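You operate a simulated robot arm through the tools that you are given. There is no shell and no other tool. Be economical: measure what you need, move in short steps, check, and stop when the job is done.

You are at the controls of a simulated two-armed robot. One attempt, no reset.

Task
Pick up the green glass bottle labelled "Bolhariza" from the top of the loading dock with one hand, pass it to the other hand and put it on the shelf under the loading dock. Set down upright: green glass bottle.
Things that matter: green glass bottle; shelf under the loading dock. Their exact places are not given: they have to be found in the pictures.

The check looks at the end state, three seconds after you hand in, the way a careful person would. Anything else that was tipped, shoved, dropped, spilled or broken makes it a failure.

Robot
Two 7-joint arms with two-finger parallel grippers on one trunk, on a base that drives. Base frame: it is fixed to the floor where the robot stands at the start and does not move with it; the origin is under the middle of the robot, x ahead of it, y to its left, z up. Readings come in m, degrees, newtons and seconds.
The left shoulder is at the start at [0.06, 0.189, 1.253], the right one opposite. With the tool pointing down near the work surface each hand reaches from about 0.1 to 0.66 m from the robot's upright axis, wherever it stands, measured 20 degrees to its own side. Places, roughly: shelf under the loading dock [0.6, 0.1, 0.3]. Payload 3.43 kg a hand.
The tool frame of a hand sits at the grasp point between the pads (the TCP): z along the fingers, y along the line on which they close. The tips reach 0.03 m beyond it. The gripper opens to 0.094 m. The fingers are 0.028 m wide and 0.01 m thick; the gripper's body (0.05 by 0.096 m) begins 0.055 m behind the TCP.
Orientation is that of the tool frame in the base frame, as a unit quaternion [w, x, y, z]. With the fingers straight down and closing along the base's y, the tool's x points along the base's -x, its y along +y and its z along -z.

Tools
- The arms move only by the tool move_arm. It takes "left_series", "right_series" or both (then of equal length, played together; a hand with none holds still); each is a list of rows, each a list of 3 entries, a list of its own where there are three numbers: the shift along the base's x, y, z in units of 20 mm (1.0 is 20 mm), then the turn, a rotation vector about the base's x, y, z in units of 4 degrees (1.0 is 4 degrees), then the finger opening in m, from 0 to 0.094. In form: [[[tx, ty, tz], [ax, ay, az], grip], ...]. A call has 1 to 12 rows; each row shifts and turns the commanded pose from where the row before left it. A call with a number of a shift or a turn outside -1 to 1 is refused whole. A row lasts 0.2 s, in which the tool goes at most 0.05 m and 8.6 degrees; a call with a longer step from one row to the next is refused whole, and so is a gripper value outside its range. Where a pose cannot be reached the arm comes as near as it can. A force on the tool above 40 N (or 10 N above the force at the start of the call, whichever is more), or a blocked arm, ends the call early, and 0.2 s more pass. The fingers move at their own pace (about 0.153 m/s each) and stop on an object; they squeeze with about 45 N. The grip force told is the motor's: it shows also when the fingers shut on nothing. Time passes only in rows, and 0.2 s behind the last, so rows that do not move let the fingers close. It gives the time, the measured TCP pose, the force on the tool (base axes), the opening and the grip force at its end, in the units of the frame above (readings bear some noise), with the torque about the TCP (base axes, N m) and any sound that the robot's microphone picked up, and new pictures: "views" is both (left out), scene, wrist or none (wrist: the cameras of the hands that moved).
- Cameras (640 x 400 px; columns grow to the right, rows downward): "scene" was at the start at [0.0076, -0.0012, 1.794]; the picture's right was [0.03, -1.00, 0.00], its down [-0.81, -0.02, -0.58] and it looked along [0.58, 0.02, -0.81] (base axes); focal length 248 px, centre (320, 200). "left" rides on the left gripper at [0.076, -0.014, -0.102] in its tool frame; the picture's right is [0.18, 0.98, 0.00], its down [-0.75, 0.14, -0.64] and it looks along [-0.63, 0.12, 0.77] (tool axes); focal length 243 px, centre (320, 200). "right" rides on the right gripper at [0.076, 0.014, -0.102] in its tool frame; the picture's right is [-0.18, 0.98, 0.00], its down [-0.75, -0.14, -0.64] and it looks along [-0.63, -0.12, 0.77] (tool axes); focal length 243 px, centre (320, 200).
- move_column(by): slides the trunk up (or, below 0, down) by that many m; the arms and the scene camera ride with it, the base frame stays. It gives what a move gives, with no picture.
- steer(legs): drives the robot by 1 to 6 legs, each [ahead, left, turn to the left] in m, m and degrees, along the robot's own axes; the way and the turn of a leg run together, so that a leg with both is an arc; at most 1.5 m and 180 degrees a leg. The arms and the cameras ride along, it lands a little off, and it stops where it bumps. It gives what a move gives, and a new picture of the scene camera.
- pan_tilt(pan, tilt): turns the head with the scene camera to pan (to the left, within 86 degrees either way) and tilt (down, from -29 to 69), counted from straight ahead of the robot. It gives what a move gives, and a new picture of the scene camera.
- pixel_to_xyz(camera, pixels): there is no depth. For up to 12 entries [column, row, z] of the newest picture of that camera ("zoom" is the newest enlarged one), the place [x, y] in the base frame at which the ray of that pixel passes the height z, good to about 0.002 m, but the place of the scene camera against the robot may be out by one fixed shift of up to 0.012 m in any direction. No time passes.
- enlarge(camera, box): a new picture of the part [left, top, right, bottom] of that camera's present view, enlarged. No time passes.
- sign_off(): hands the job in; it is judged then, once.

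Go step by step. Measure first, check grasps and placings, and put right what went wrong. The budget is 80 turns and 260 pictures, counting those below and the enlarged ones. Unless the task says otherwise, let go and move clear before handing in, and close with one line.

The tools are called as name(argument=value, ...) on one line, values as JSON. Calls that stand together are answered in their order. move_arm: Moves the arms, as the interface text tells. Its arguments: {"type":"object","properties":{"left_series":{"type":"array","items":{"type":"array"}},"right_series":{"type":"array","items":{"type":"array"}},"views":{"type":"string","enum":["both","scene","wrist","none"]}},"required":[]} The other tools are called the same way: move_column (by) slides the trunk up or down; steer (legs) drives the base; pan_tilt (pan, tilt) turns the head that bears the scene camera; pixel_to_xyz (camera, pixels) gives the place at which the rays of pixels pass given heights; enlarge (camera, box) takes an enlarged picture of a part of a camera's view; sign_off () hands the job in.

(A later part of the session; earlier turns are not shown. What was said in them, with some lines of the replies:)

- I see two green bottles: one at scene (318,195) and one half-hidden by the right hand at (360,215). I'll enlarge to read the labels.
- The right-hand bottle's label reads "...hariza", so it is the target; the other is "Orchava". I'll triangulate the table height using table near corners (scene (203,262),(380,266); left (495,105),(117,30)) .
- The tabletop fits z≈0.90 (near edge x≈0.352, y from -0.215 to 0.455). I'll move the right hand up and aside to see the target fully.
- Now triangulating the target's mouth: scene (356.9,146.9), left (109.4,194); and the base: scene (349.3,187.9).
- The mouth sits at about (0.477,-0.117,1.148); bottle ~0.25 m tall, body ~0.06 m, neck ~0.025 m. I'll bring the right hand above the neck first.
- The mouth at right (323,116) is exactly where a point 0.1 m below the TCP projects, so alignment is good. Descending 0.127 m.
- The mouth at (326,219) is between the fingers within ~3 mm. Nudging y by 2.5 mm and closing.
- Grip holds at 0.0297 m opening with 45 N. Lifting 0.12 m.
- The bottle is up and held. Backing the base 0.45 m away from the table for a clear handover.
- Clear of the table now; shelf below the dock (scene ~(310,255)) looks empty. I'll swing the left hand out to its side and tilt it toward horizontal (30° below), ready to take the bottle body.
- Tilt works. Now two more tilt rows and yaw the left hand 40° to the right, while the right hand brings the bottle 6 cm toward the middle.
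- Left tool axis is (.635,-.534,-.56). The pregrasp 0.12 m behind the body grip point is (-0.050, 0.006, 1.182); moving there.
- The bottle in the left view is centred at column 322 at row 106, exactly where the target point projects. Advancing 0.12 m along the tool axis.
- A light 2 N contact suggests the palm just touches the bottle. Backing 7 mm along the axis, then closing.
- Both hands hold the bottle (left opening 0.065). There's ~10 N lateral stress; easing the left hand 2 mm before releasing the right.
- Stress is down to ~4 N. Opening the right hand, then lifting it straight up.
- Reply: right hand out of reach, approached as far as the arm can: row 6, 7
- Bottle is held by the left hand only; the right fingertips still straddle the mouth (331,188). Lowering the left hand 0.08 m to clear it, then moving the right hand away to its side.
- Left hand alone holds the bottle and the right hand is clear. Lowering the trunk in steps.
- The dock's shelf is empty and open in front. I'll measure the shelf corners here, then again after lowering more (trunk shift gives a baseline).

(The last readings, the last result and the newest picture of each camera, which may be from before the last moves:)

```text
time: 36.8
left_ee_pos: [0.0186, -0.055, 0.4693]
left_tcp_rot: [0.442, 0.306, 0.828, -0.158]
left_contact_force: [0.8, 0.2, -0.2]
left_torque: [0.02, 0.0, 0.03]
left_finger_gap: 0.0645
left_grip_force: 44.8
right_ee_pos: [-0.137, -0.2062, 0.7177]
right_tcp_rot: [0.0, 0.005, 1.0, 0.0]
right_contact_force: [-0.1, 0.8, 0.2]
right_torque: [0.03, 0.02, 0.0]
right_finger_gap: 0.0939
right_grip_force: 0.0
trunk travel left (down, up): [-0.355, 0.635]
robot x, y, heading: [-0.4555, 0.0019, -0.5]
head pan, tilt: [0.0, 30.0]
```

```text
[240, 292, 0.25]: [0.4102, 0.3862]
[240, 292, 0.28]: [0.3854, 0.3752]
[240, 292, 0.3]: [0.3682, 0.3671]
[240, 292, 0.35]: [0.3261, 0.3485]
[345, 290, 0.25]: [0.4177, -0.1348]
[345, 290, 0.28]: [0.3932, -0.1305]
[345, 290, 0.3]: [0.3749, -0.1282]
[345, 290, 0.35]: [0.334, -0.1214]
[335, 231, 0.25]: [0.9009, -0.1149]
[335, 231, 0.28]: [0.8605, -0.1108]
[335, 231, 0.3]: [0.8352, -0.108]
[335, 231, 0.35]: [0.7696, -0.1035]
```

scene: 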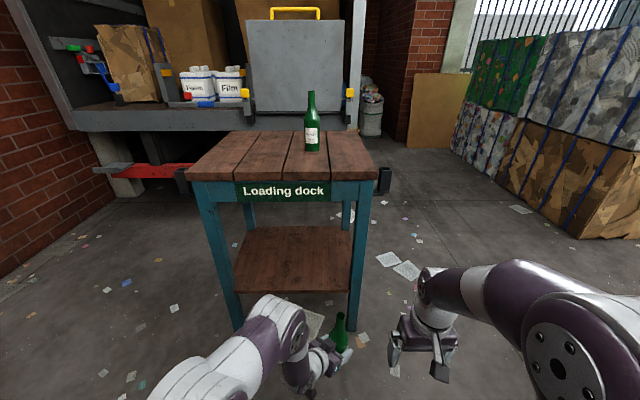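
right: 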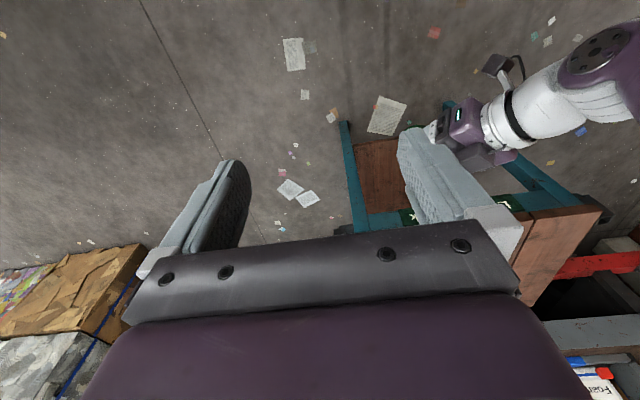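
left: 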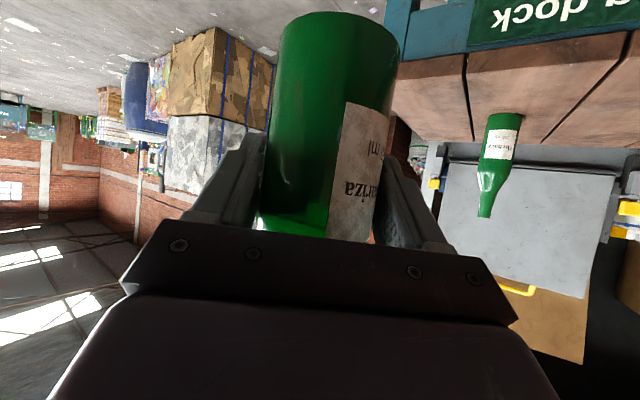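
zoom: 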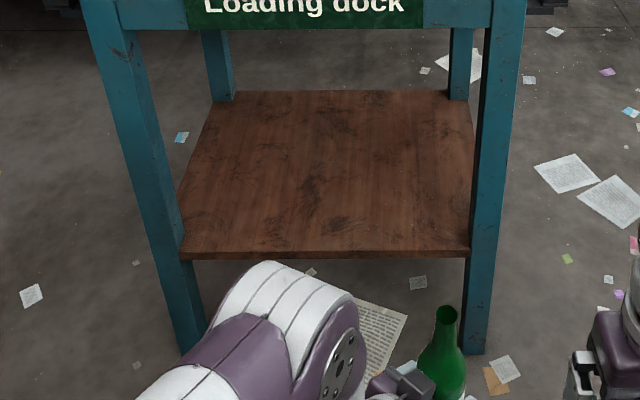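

Shelf top fits z≈0.29–0.30, x 0.38–0.885, y about -0.13 to 0.35; bottle base is now at ≈0.37. I'll extend the left arm forward and left a bit so that the bottle enters centrally and the elbow stays outside.

move_arm(left_series=[[[0.78, 0.63, 0], [0, 0, 0], 0.0], [[0.78, 0.63, 0], [0, 0, 0], 0.0], [[0.78, 0.63, 0], [0, 0, 0], 0.0], [[0.78, 0.63, 0], [0, 0, 0], 0.0], [[0.78, 0.63, 0], [0, 0, 0], 0.0], [[0.78, 0.63, 0], [0, 0, 0], 0.0], [[0.78, 0.63, 0], [0, 0, 0], 0.0], [[0.78, 0.63, 0], [0, 0, 0], 0.0], [[0, 0, 0], [0, 0, 0], 0.0]])

```text
time: 38.8
left_ee_pos: [0.143, 0.047, 0.4704]
left_tcp_rot: [0.442, 0.306, 0.828, -0.158]
left_contact_force: [-0.1, -0.1, 1.1]
left_torque: [0.01, 0.02, 0.01]
left_finger_gap: 0.0643
left_grip_force: 45.3
right_ee_pos: [-0.1366, -0.207, 0.7175]
right_tcp_rot: [0.0, 0.005, 1.0, 0.0]
right_contact_force: [1.0, -0.2, -0.2]
right_torque: [0.0, 0.0, -0.01]
right_finger_gap: 0.0941
right_grip_force: 0.1
trunk travel left (down, up): [-0.355, 0.635]
robot x, y, heading: [-0.4561, 0.0005, -0.6]
head pan, tilt: [0.0, 30.0]
```

scene: 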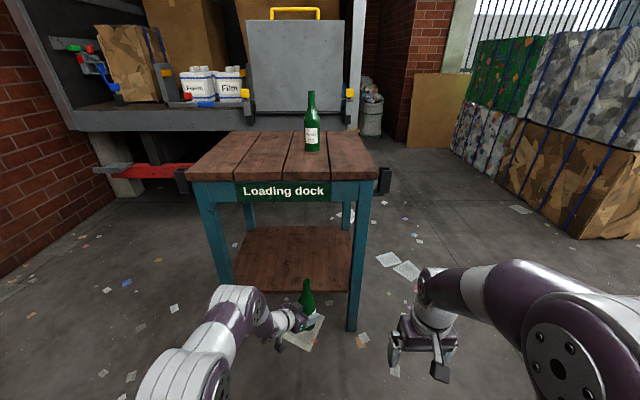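
left: 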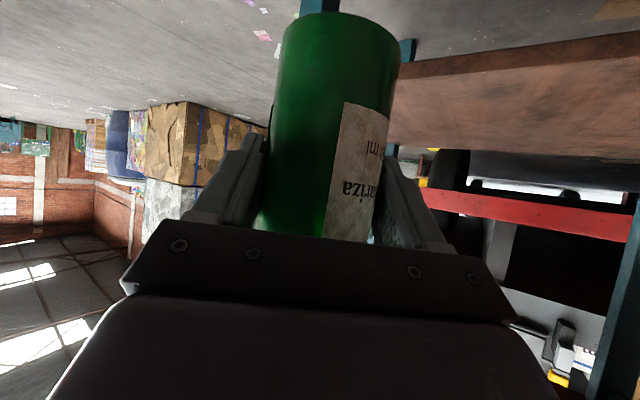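

The arm holds the bottle well. Checking where the left elbow silhouette sits relative to the left leg and apron before driving in.

pixel_to_xyz(camera="scene", pixels=[[208, 310, 0.4], [208, 310, 0.5], [208, 310, 0.6], [208, 310, 0.7], [235, 287, 0.5], [235, 287, 0.6], [235, 287, 0.7], [235, 287, 0.78], [200, 206, 0.75], [237, 204, 0.75], [370, 200, 0.8], [227, 280, 0.35]])

enlarge(camera="scene", box=[140, 240, 340, 400])

```text
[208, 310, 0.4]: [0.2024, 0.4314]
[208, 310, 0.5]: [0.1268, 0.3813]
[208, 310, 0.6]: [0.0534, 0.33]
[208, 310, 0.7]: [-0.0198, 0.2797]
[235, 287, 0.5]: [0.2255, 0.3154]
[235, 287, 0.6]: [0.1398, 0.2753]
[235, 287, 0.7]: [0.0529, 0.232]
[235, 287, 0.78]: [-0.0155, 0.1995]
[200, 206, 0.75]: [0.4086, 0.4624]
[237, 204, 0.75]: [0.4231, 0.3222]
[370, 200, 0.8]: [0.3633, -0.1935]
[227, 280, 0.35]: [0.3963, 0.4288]
```

```text
2.50 times, centred on (240, 320) of scene
```

zoom: 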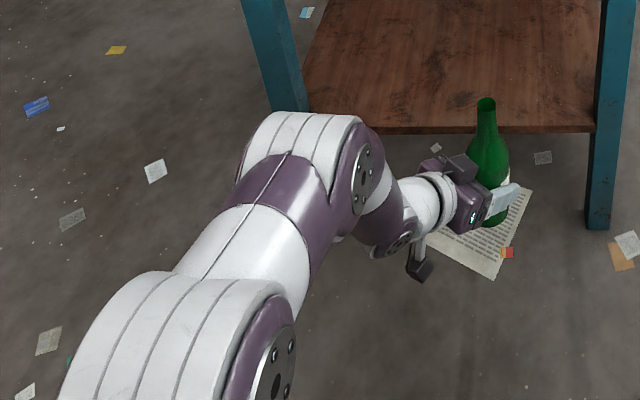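

The elbow sits wide (y≈0.33) and would come close to the left leg. I'll yaw the hand back 40° to point straight ahead so the arm trails behind the bottle.

move_arm(left_series=[[[0, 0.25, 0], [0, 0, 1], 0.0], [[0, 0.25, 0], [0, 0, 1], 0.0], [[0, 0.25, 0], [0, 0, 1], 0.0], [[0, 0.25, 0], [0, 0, 1], 0.0], [[0, 0.25, 0], [0, 0, 1], 0.0], [[0, 0.25, 0], [0, 0, 1], 0.0], [[0, 0.25, 0], [0, 0, 1], 0.0], [[0, 0.25, 0], [0, 0, 1], 0.0], [[0, 0.25, 0], [0, 0, 1], 0.0], [[0, 0.25, 0], [0, 0, 1], 0.0], [[0, 0, 0], [0, 0, 0], 0.0]])

```text
time: 41.2
left_ee_pos: [0.1432, 0.0963, 0.4701]
left_tcp_rot: [0.469, 0.004, 0.883, 0.002]
left_contact_force: [-0.6, 0.9, -0.3]
left_torque: [-0.04, 0.02, 0.02]
left_finger_gap: 0.0645
left_grip_force: 45.5
right_ee_pos: [-0.1363, -0.2081, 0.7174]
right_tcp_rot: [0.001, 0.005, 1.0, -0.001]
right_contact_force: [-0.2, -0.2, 0.3]
right_torque: [0.02, 0.01, -0.01]
right_finger_gap: 0.0938
right_grip_force: 0.1
trunk travel left (down, up): [-0.355, 0.635]
robot x, y, heading: [-0.4527, 0.0021, -0.5]
head pan, tilt: [0.0, 30.0]
```

scene: 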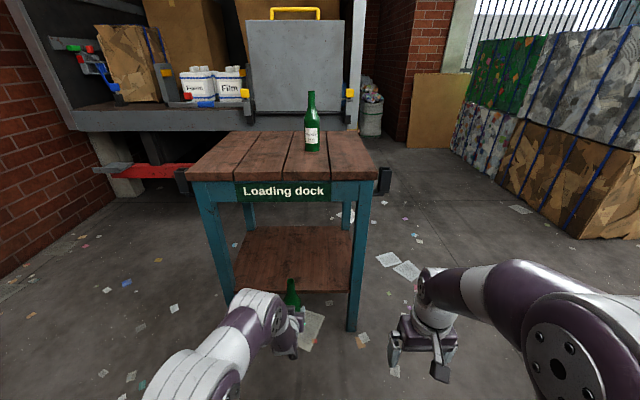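
left: 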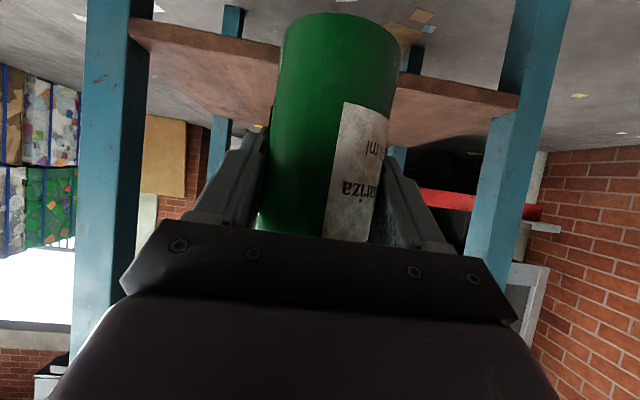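

The left view shows the bottle centred between the legs with the arm trailing behind. Driving 0.2 m forward and checking.

steer(legs=[[0.2, 0, 0]])

enlarge(camera="left", box=[0, 0, 640, 400])

```text
time: 42.8
left_ee_pos: [0.345, 0.0945, 0.4697]
left_tcp_rot: [0.469, 0.005, 0.883, 0.002]
left_contact_force: [0.5, 0.4, -0.6]
left_torque: [-0.01, 0.04, 0.0]
left_finger_gap: 0.0645
left_grip_force: 44.9
right_ee_pos: [0.0646, -0.2079, 0.7167]
right_tcp_rot: [-0.001, 0.004, 1.0, 0.001]
right_contact_force: [0.1, -0.1, 0.2]
right_torque: [0.0, 0.03, -0.04]
right_finger_gap: 0.0938
right_grip_force: 0.1
trunk travel left (down, up): [-0.355, 0.635]
robot x, y, heading: [-0.25, 0.0008, -0.4]
head pan, tilt: [0.0, 30.0]
```

scene: 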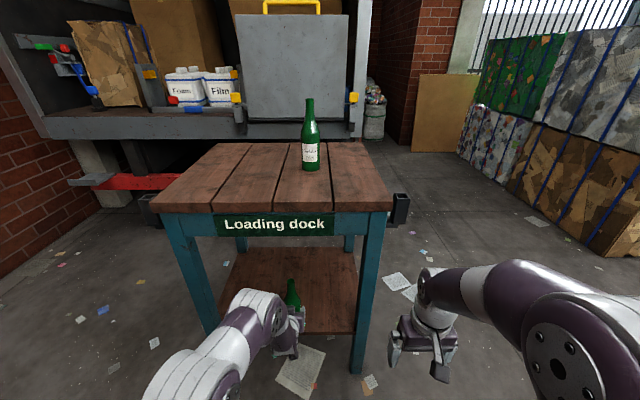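

```text
1.00 times, centred on (320, 200) of left (not enlarged: the box is as wide or as high as the picture)
```

zoom: 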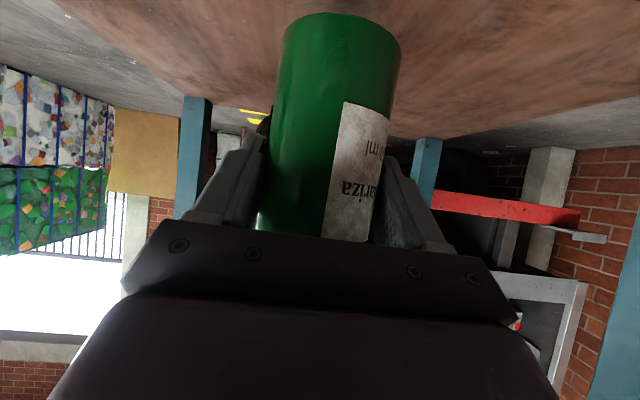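

Still clear everywhere (elbow at rows ≥288, apron bottom at ~235). Driving another 0.13 m.

steer(legs=[[0.13, 0, 0]])

enlarge(camera="scene", box=[140, 220, 340, 380])

```text
time: 44.1
left_ee_pos: [0.4747, 0.0942, 0.4682]
left_tcp_rot: [0.469, 0.003, 0.883, 0.003]
left_contact_force: [0.3, -0.9, -0.1]
left_torque: [0.01, 0.02, 0.0]
left_finger_gap: 0.0646
left_grip_force: 44.7
right_ee_pos: [0.1951, -0.2093, 0.7167]
right_tcp_rot: [-0.002, 0.003, 1.0, -0.001]
right_contact_force: [-0.4, -0.3, -0.1]
right_torque: [-0.02, 0.01, 0.04]
right_finger_gap: 0.0939
right_grip_force: 0.1
trunk travel left (down, up): [-0.355, 0.635]
robot x, y, heading: [-0.1217, -0.0009, -0.3]
head pan, tilt: [0.0, 30.0]
```

scene: 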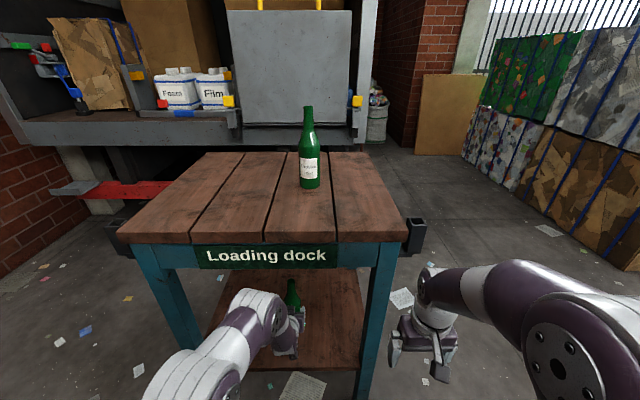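

```text
2.50 times, centred on (240, 300) of scene
```

zoom: 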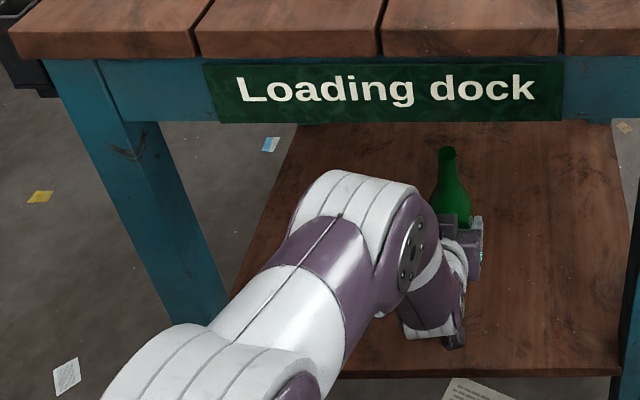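

The bottle is over the shelf about 9 cm behind its front edge. Lowering 5.5 cm, then in fine steps until contact.

move_arm(left_series=[[[0, 0, -0.7], [0, 0, 0], 0.0], [[0, 0, -0.7], [0, 0, 0], 0.0], [[0, 0, -0.7], [0, 0, 0], 0.0], [[0, 0, -0.5], [0, 0, 0], 0.0], [[0, 0, 0], [0, 0, 0], 0.0]])

```text
time: 45.3
left_ee_pos: [0.4731, 0.0948, 0.4166]
left_tcp_rot: [0.47, 0.003, 0.883, 0.003]
left_contact_force: [0.2, -0.2, 0.1]
left_torque: [0.02, 0.0, -0.02]
left_finger_gap: 0.0643
left_grip_force: 44.9
right_ee_pos: [0.194, -0.2077, 0.7168]
right_tcp_rot: [0.0, 0.003, 1.0, 0.001]
right_contact_force: [0.9, -0.8, -0.9]
right_torque: [-0.02, -0.01, 0.03]
right_finger_gap: 0.0942
right_grip_force: 0.0
trunk travel left (down, up): [-0.355, 0.635]
robot x, y, heading: [-0.1228, 0.0012, -0.5]
head pan, tilt: [0.0, 30.0]
```

scene: 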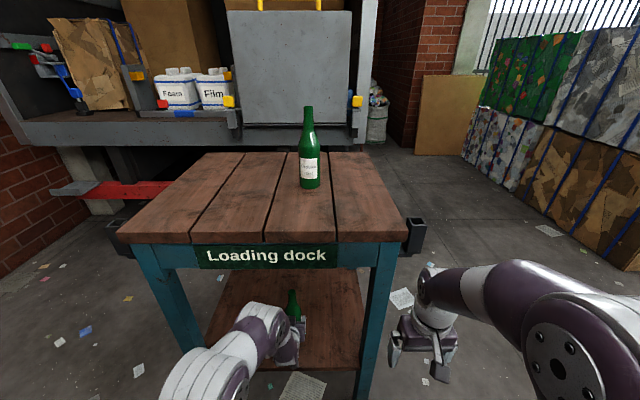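
left: 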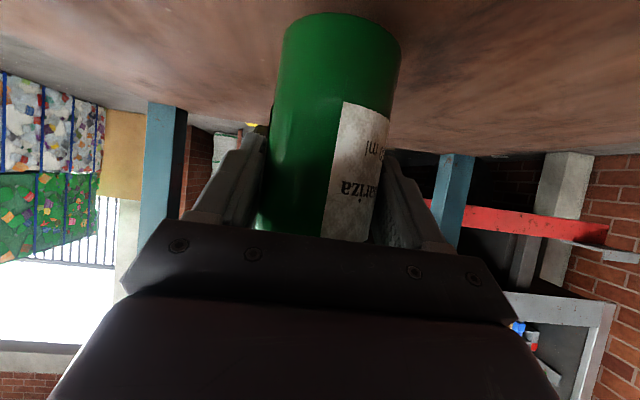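

No contact yet. Fine steps of 3 mm down.

move_arm(left_series=[[[0, 0, -0.15], [0, 0, 0], 0.0], [[0, 0, -0.15], [0, 0, 0], 0.0], [[0, 0, -0.15], [0, 0, 0], 0.0], [[0, 0, -0.15], [0, 0, 0], 0.0], [[0, 0, -0.15], [0, 0, 0], 0.0]], views="none")

```text
time: 46.5
left_ee_pos: [0.4723, 0.095, 0.4044]
left_tcp_rot: [0.468, 0.004, 0.884, 0.003]
left_contact_force: [0.6, 0.5, 0.0]
left_torque: [-0.02, 0.01, -0.02]
left_finger_gap: 0.0643
left_grip_force: 44.8
right_ee_pos: [0.1946, -0.2085, 0.7176]
right_tcp_rot: [0.0, 0.003, 1.0, 0.0]
right_contact_force: [-0.5, -0.1, -0.7]
right_torque: [-0.03, 0.03, 0.01]
right_finger_gap: 0.0939
right_grip_force: 0.0
trunk travel left (down, up): [-0.355, 0.635]
robot x, y, heading: [-0.1247, -0.0022, -0.5]
head pan, tilt: [0.0, 30.0]
```

move_arm(left_series=[[[0, 0, -0.12], [0, 0, 0], 0.0], [[0, 0, -0.12], [0, 0, 0], 0.0], [[0, 0, -0.12], [0, 0, 0], 0.0], [[0, 0, -0.12], [0, 0, 0], 0.0]], views="wrist")

```text
time: 47.5
left_ee_pos: [0.4745, 0.0942, 0.3982]
left_tcp_rot: [0.474, 0.002, 0.881, 0.003]
left_contact_force: [-3.2, 5.0, 23.5]
left_torque: [-0.25, 0.25, -0.17]
left_finger_gap: 0.0644
left_grip_force: 45.4
right_ee_pos: [0.1923, -0.2092, 0.7182]
right_tcp_rot: [0.001, 0.003, 1.0, 0.001]
right_contact_force: [-0.7, 0.5, -1.3]
right_torque: [-0.03, 0.01, 0.01]
right_finger_gap: 0.0941
right_grip_force: 0.0
trunk travel left (down, up): [-0.355, 0.635]
robot x, y, heading: [-0.1247, -0.0024, -0.5]
head pan, tilt: [0.0, 30.0]
```

left: 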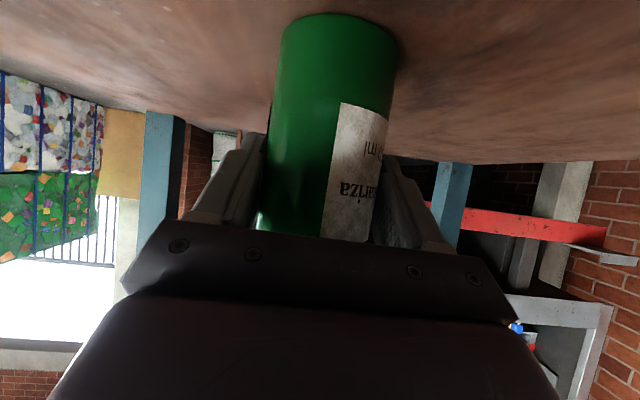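

Contact at ~0.40 (23 N up). Easing up ~1.5 mm, then opening.

move_arm(left_series=[[[0, 0, 0.08], [0, 0, 0], 0.0], [[0, 0, 0], [0, 0, 0], 0.0]], views="none")

```text
time: 48.1
left_ee_pos: [0.4729, 0.0961, 0.3965]
left_tcp_rot: [0.472, 0.003, 0.882, 0.003]
left_contact_force: [1.2, 6.6, 21.2]
left_torque: [-0.18, -0.3, 0.02]
left_finger_gap: 0.064
left_grip_force: 45.3
right_ee_pos: [0.193, -0.2093, 0.7177]
right_tcp_rot: [0.001, 0.003, 1.0, 0.0]
right_contact_force: [-1.2, -0.8, -0.6]
right_torque: [0.02, -0.03, 0.0]
right_finger_gap: 0.0942
right_grip_force: 0.0
trunk travel left (down, up): [-0.355, 0.635]
robot x, y, heading: [-0.1304, -0.0051, -0.3]
head pan, tilt: [0.0, 30.0]
```

move_arm(left_series=[[[0, 0, 0.12], [0, 0, 0], 0.0], [[0, 0, 0], [0, 0, 0], 0.0]], views="none")

```text
time: 48.7
left_ee_pos: [0.4733, 0.0942, 0.396]
left_tcp_rot: [0.469, 0.004, 0.883, 0.003]
left_contact_force: [2.9, 0.3, 8.8]
left_torque: [-0.23, -0.42, 0.07]
left_finger_gap: 0.0641
left_grip_force: 45.1
right_ee_pos: [0.1943, -0.2092, 0.7179]
right_tcp_rot: [0.001, 0.004, 1.0, 0.0]
right_contact_force: [-0.2, -0.9, -0.1]
right_torque: [0.01, 0.02, -0.01]
right_finger_gap: 0.0938
right_grip_force: 0.1
trunk travel left (down, up): [-0.355, 0.635]
robot x, y, heading: [-0.1245, -0.0008, -0.1]
head pan, tilt: [0.0, 30.0]
```

Load is down to ~9 N, orientation restored. One more millimetre up and then open gently.

move_arm(left_series=[[[0, 0, 0.05], [0, 0, 0], 0.0], [[0, 0, 0], [0, 0, 0], 0.066], [[0, 0, 0], [0, 0, 0], 0.07], [[0, 0, 0], [0, 0, 0], 0.08], [[0, 0, 0], [0, 0, 0], 0.094], [[0, 0, 0], [0, 0, 0], 0.094]])

```text
time: 50.1
left_ee_pos: [0.4729, 0.0941, 0.3985]
left_tcp_rot: [0.469, 0.004, 0.883, 0.002]
left_contact_force: [-0.6, 0.4, 0.0]
left_torque: [0.04, 0.03, 0.02]
left_finger_gap: 0.0939
left_grip_force: 0.1
right_ee_pos: [0.1939, -0.2075, 0.7173]
right_tcp_rot: [0.0, 0.003, 1.0, 0.0]
right_contact_force: [-0.3, 0.7, -0.1]
right_torque: [0.01, 0.01, 0.0]
right_finger_gap: 0.0941
right_grip_force: 0.0
trunk travel left (down, up): [-0.355, 0.635]
robot x, y, heading: [-0.1242, -0.0006, -0.6]
head pan, tilt: [0.0, 30.0]
```

scene: 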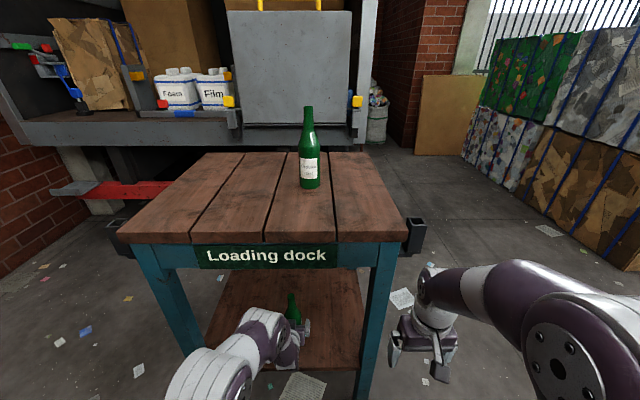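
left: 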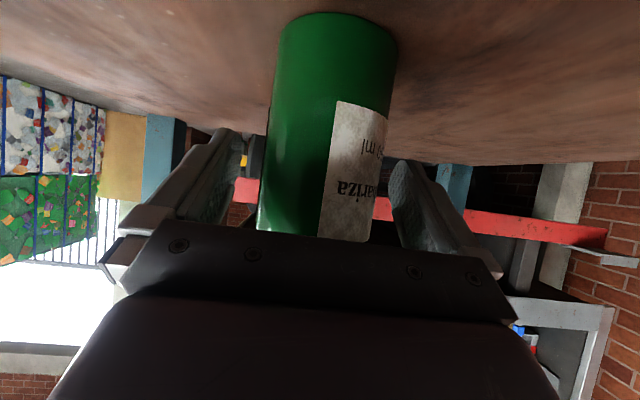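

Released; the bottle stands free between the open fingers. Withdrawing the arm straight back 0.16 m.

move_arm(left_series=[[[-0.5, 0, 0.1], [0, 0, 0], 0.094], [[-0.7, 0, 0.1], [0, 0, 0], 0.094], [[-0.8, 0, 0.1], [0, 0, 0], 0.094], [[-0.8, 0, 0.1], [0, 0, 0], 0.094], [[-0.8, 0, 0.1], [0, 0, 0], 0.094], [[-0.8, 0, 0.1], [0, 0, 0], 0.094], [[-0.8, 0, 0.1], [0, 0, 0], 0.094], [[-0.8, 0, 0.1], [0, 0, 0], 0.094], [[-0.8, 0, 0.1], [0, 0, 0], 0.094], [[-0.8, 0, 0.1], [0, 0, 0], 0.094]])

```text
time: 52.3
left_ee_pos: [0.3211, 0.095, 0.4184]
left_tcp_rot: [0.47, 0.004, 0.883, 0.002]
left_contact_force: [-0.3, -0.6, -0.3]
left_torque: [0.03, -0.01, 0.0]
left_finger_gap: 0.094
left_grip_force: 0.0
right_ee_pos: [0.194, -0.2096, 0.7172]
right_tcp_rot: [0.001, 0.003, 1.0, 0.001]
right_contact_force: [0.5, 0.2, 0.5]
right_torque: [-0.04, 0.02, 0.04]
right_finger_gap: 0.094
right_grip_force: 0.2
trunk travel left (down, up): [-0.355, 0.635]
robot x, y, heading: [-0.1229, 0.0004, -0.3]
head pan, tilt: [0.0, 30.0]
```

scene: 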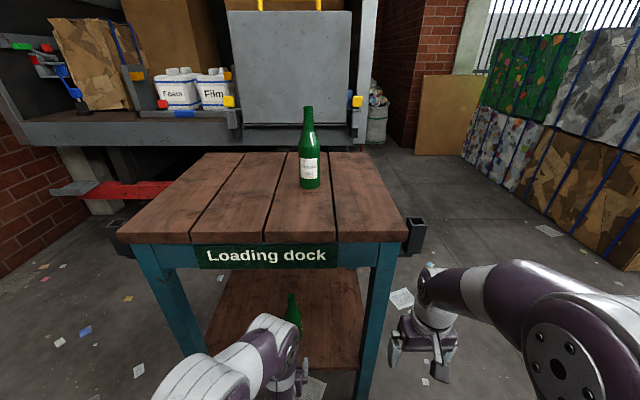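
left: 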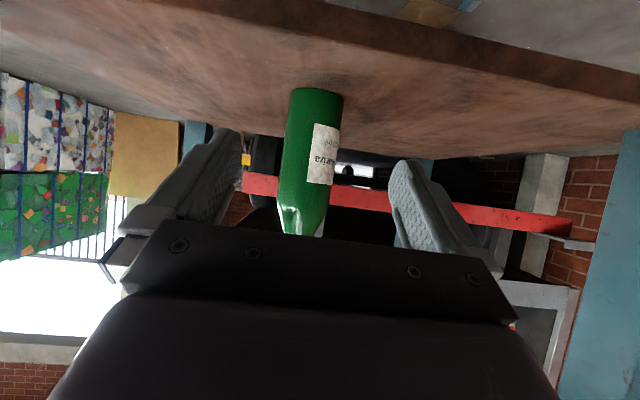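

The bottle stands upright on the shelf and the hand is out. Backing the base 0.35 m for a last look.

steer(legs=[[-0.35, 0, 0]])

enlarge(camera="scene", box=[180, 130, 420, 330])

```text
time: 54.6
left_ee_pos: [-0.0287, 0.098, 0.4195]
left_tcp_rot: [0.469, 0.001, 0.883, 0.004]
left_contact_force: [0.5, 0.2, 0.0]
left_torque: [0.03, -0.04, 0.02]
left_finger_gap: 0.0941
left_grip_force: 0.0
right_ee_pos: [-0.1562, -0.2053, 0.7169]
right_tcp_rot: [0.0, 0.002, 1.0, 0.0]
right_contact_force: [0.0, -0.4, -0.5]
right_torque: [0.04, -0.05, 0.0]
right_finger_gap: 0.0943
right_grip_force: 0.1
trunk travel left (down, up): [-0.355, 0.635]
robot x, y, heading: [-0.4715, 0.0014, -0.2]
head pan, tilt: [0.0, 30.0]
```

scene: 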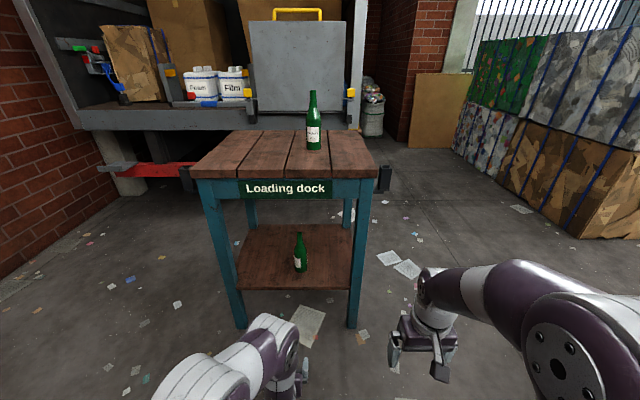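

```text
2.00 times, centred on (300, 230) of scene
```

zoom: 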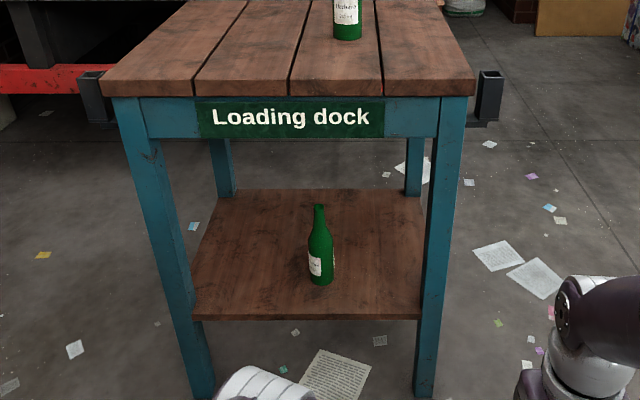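

The bottle stands upright on the shelf (scene (300,255)), the other bottle is untouched and both hands are clear, so I'm handing in.

sign_off()

```text
The job is handed in.
```

The Bolhariza bottle was picked up with the right hand, passed to the left, and now stands upright on the shelf under the loading dock; the Orchava bottle was not touched.
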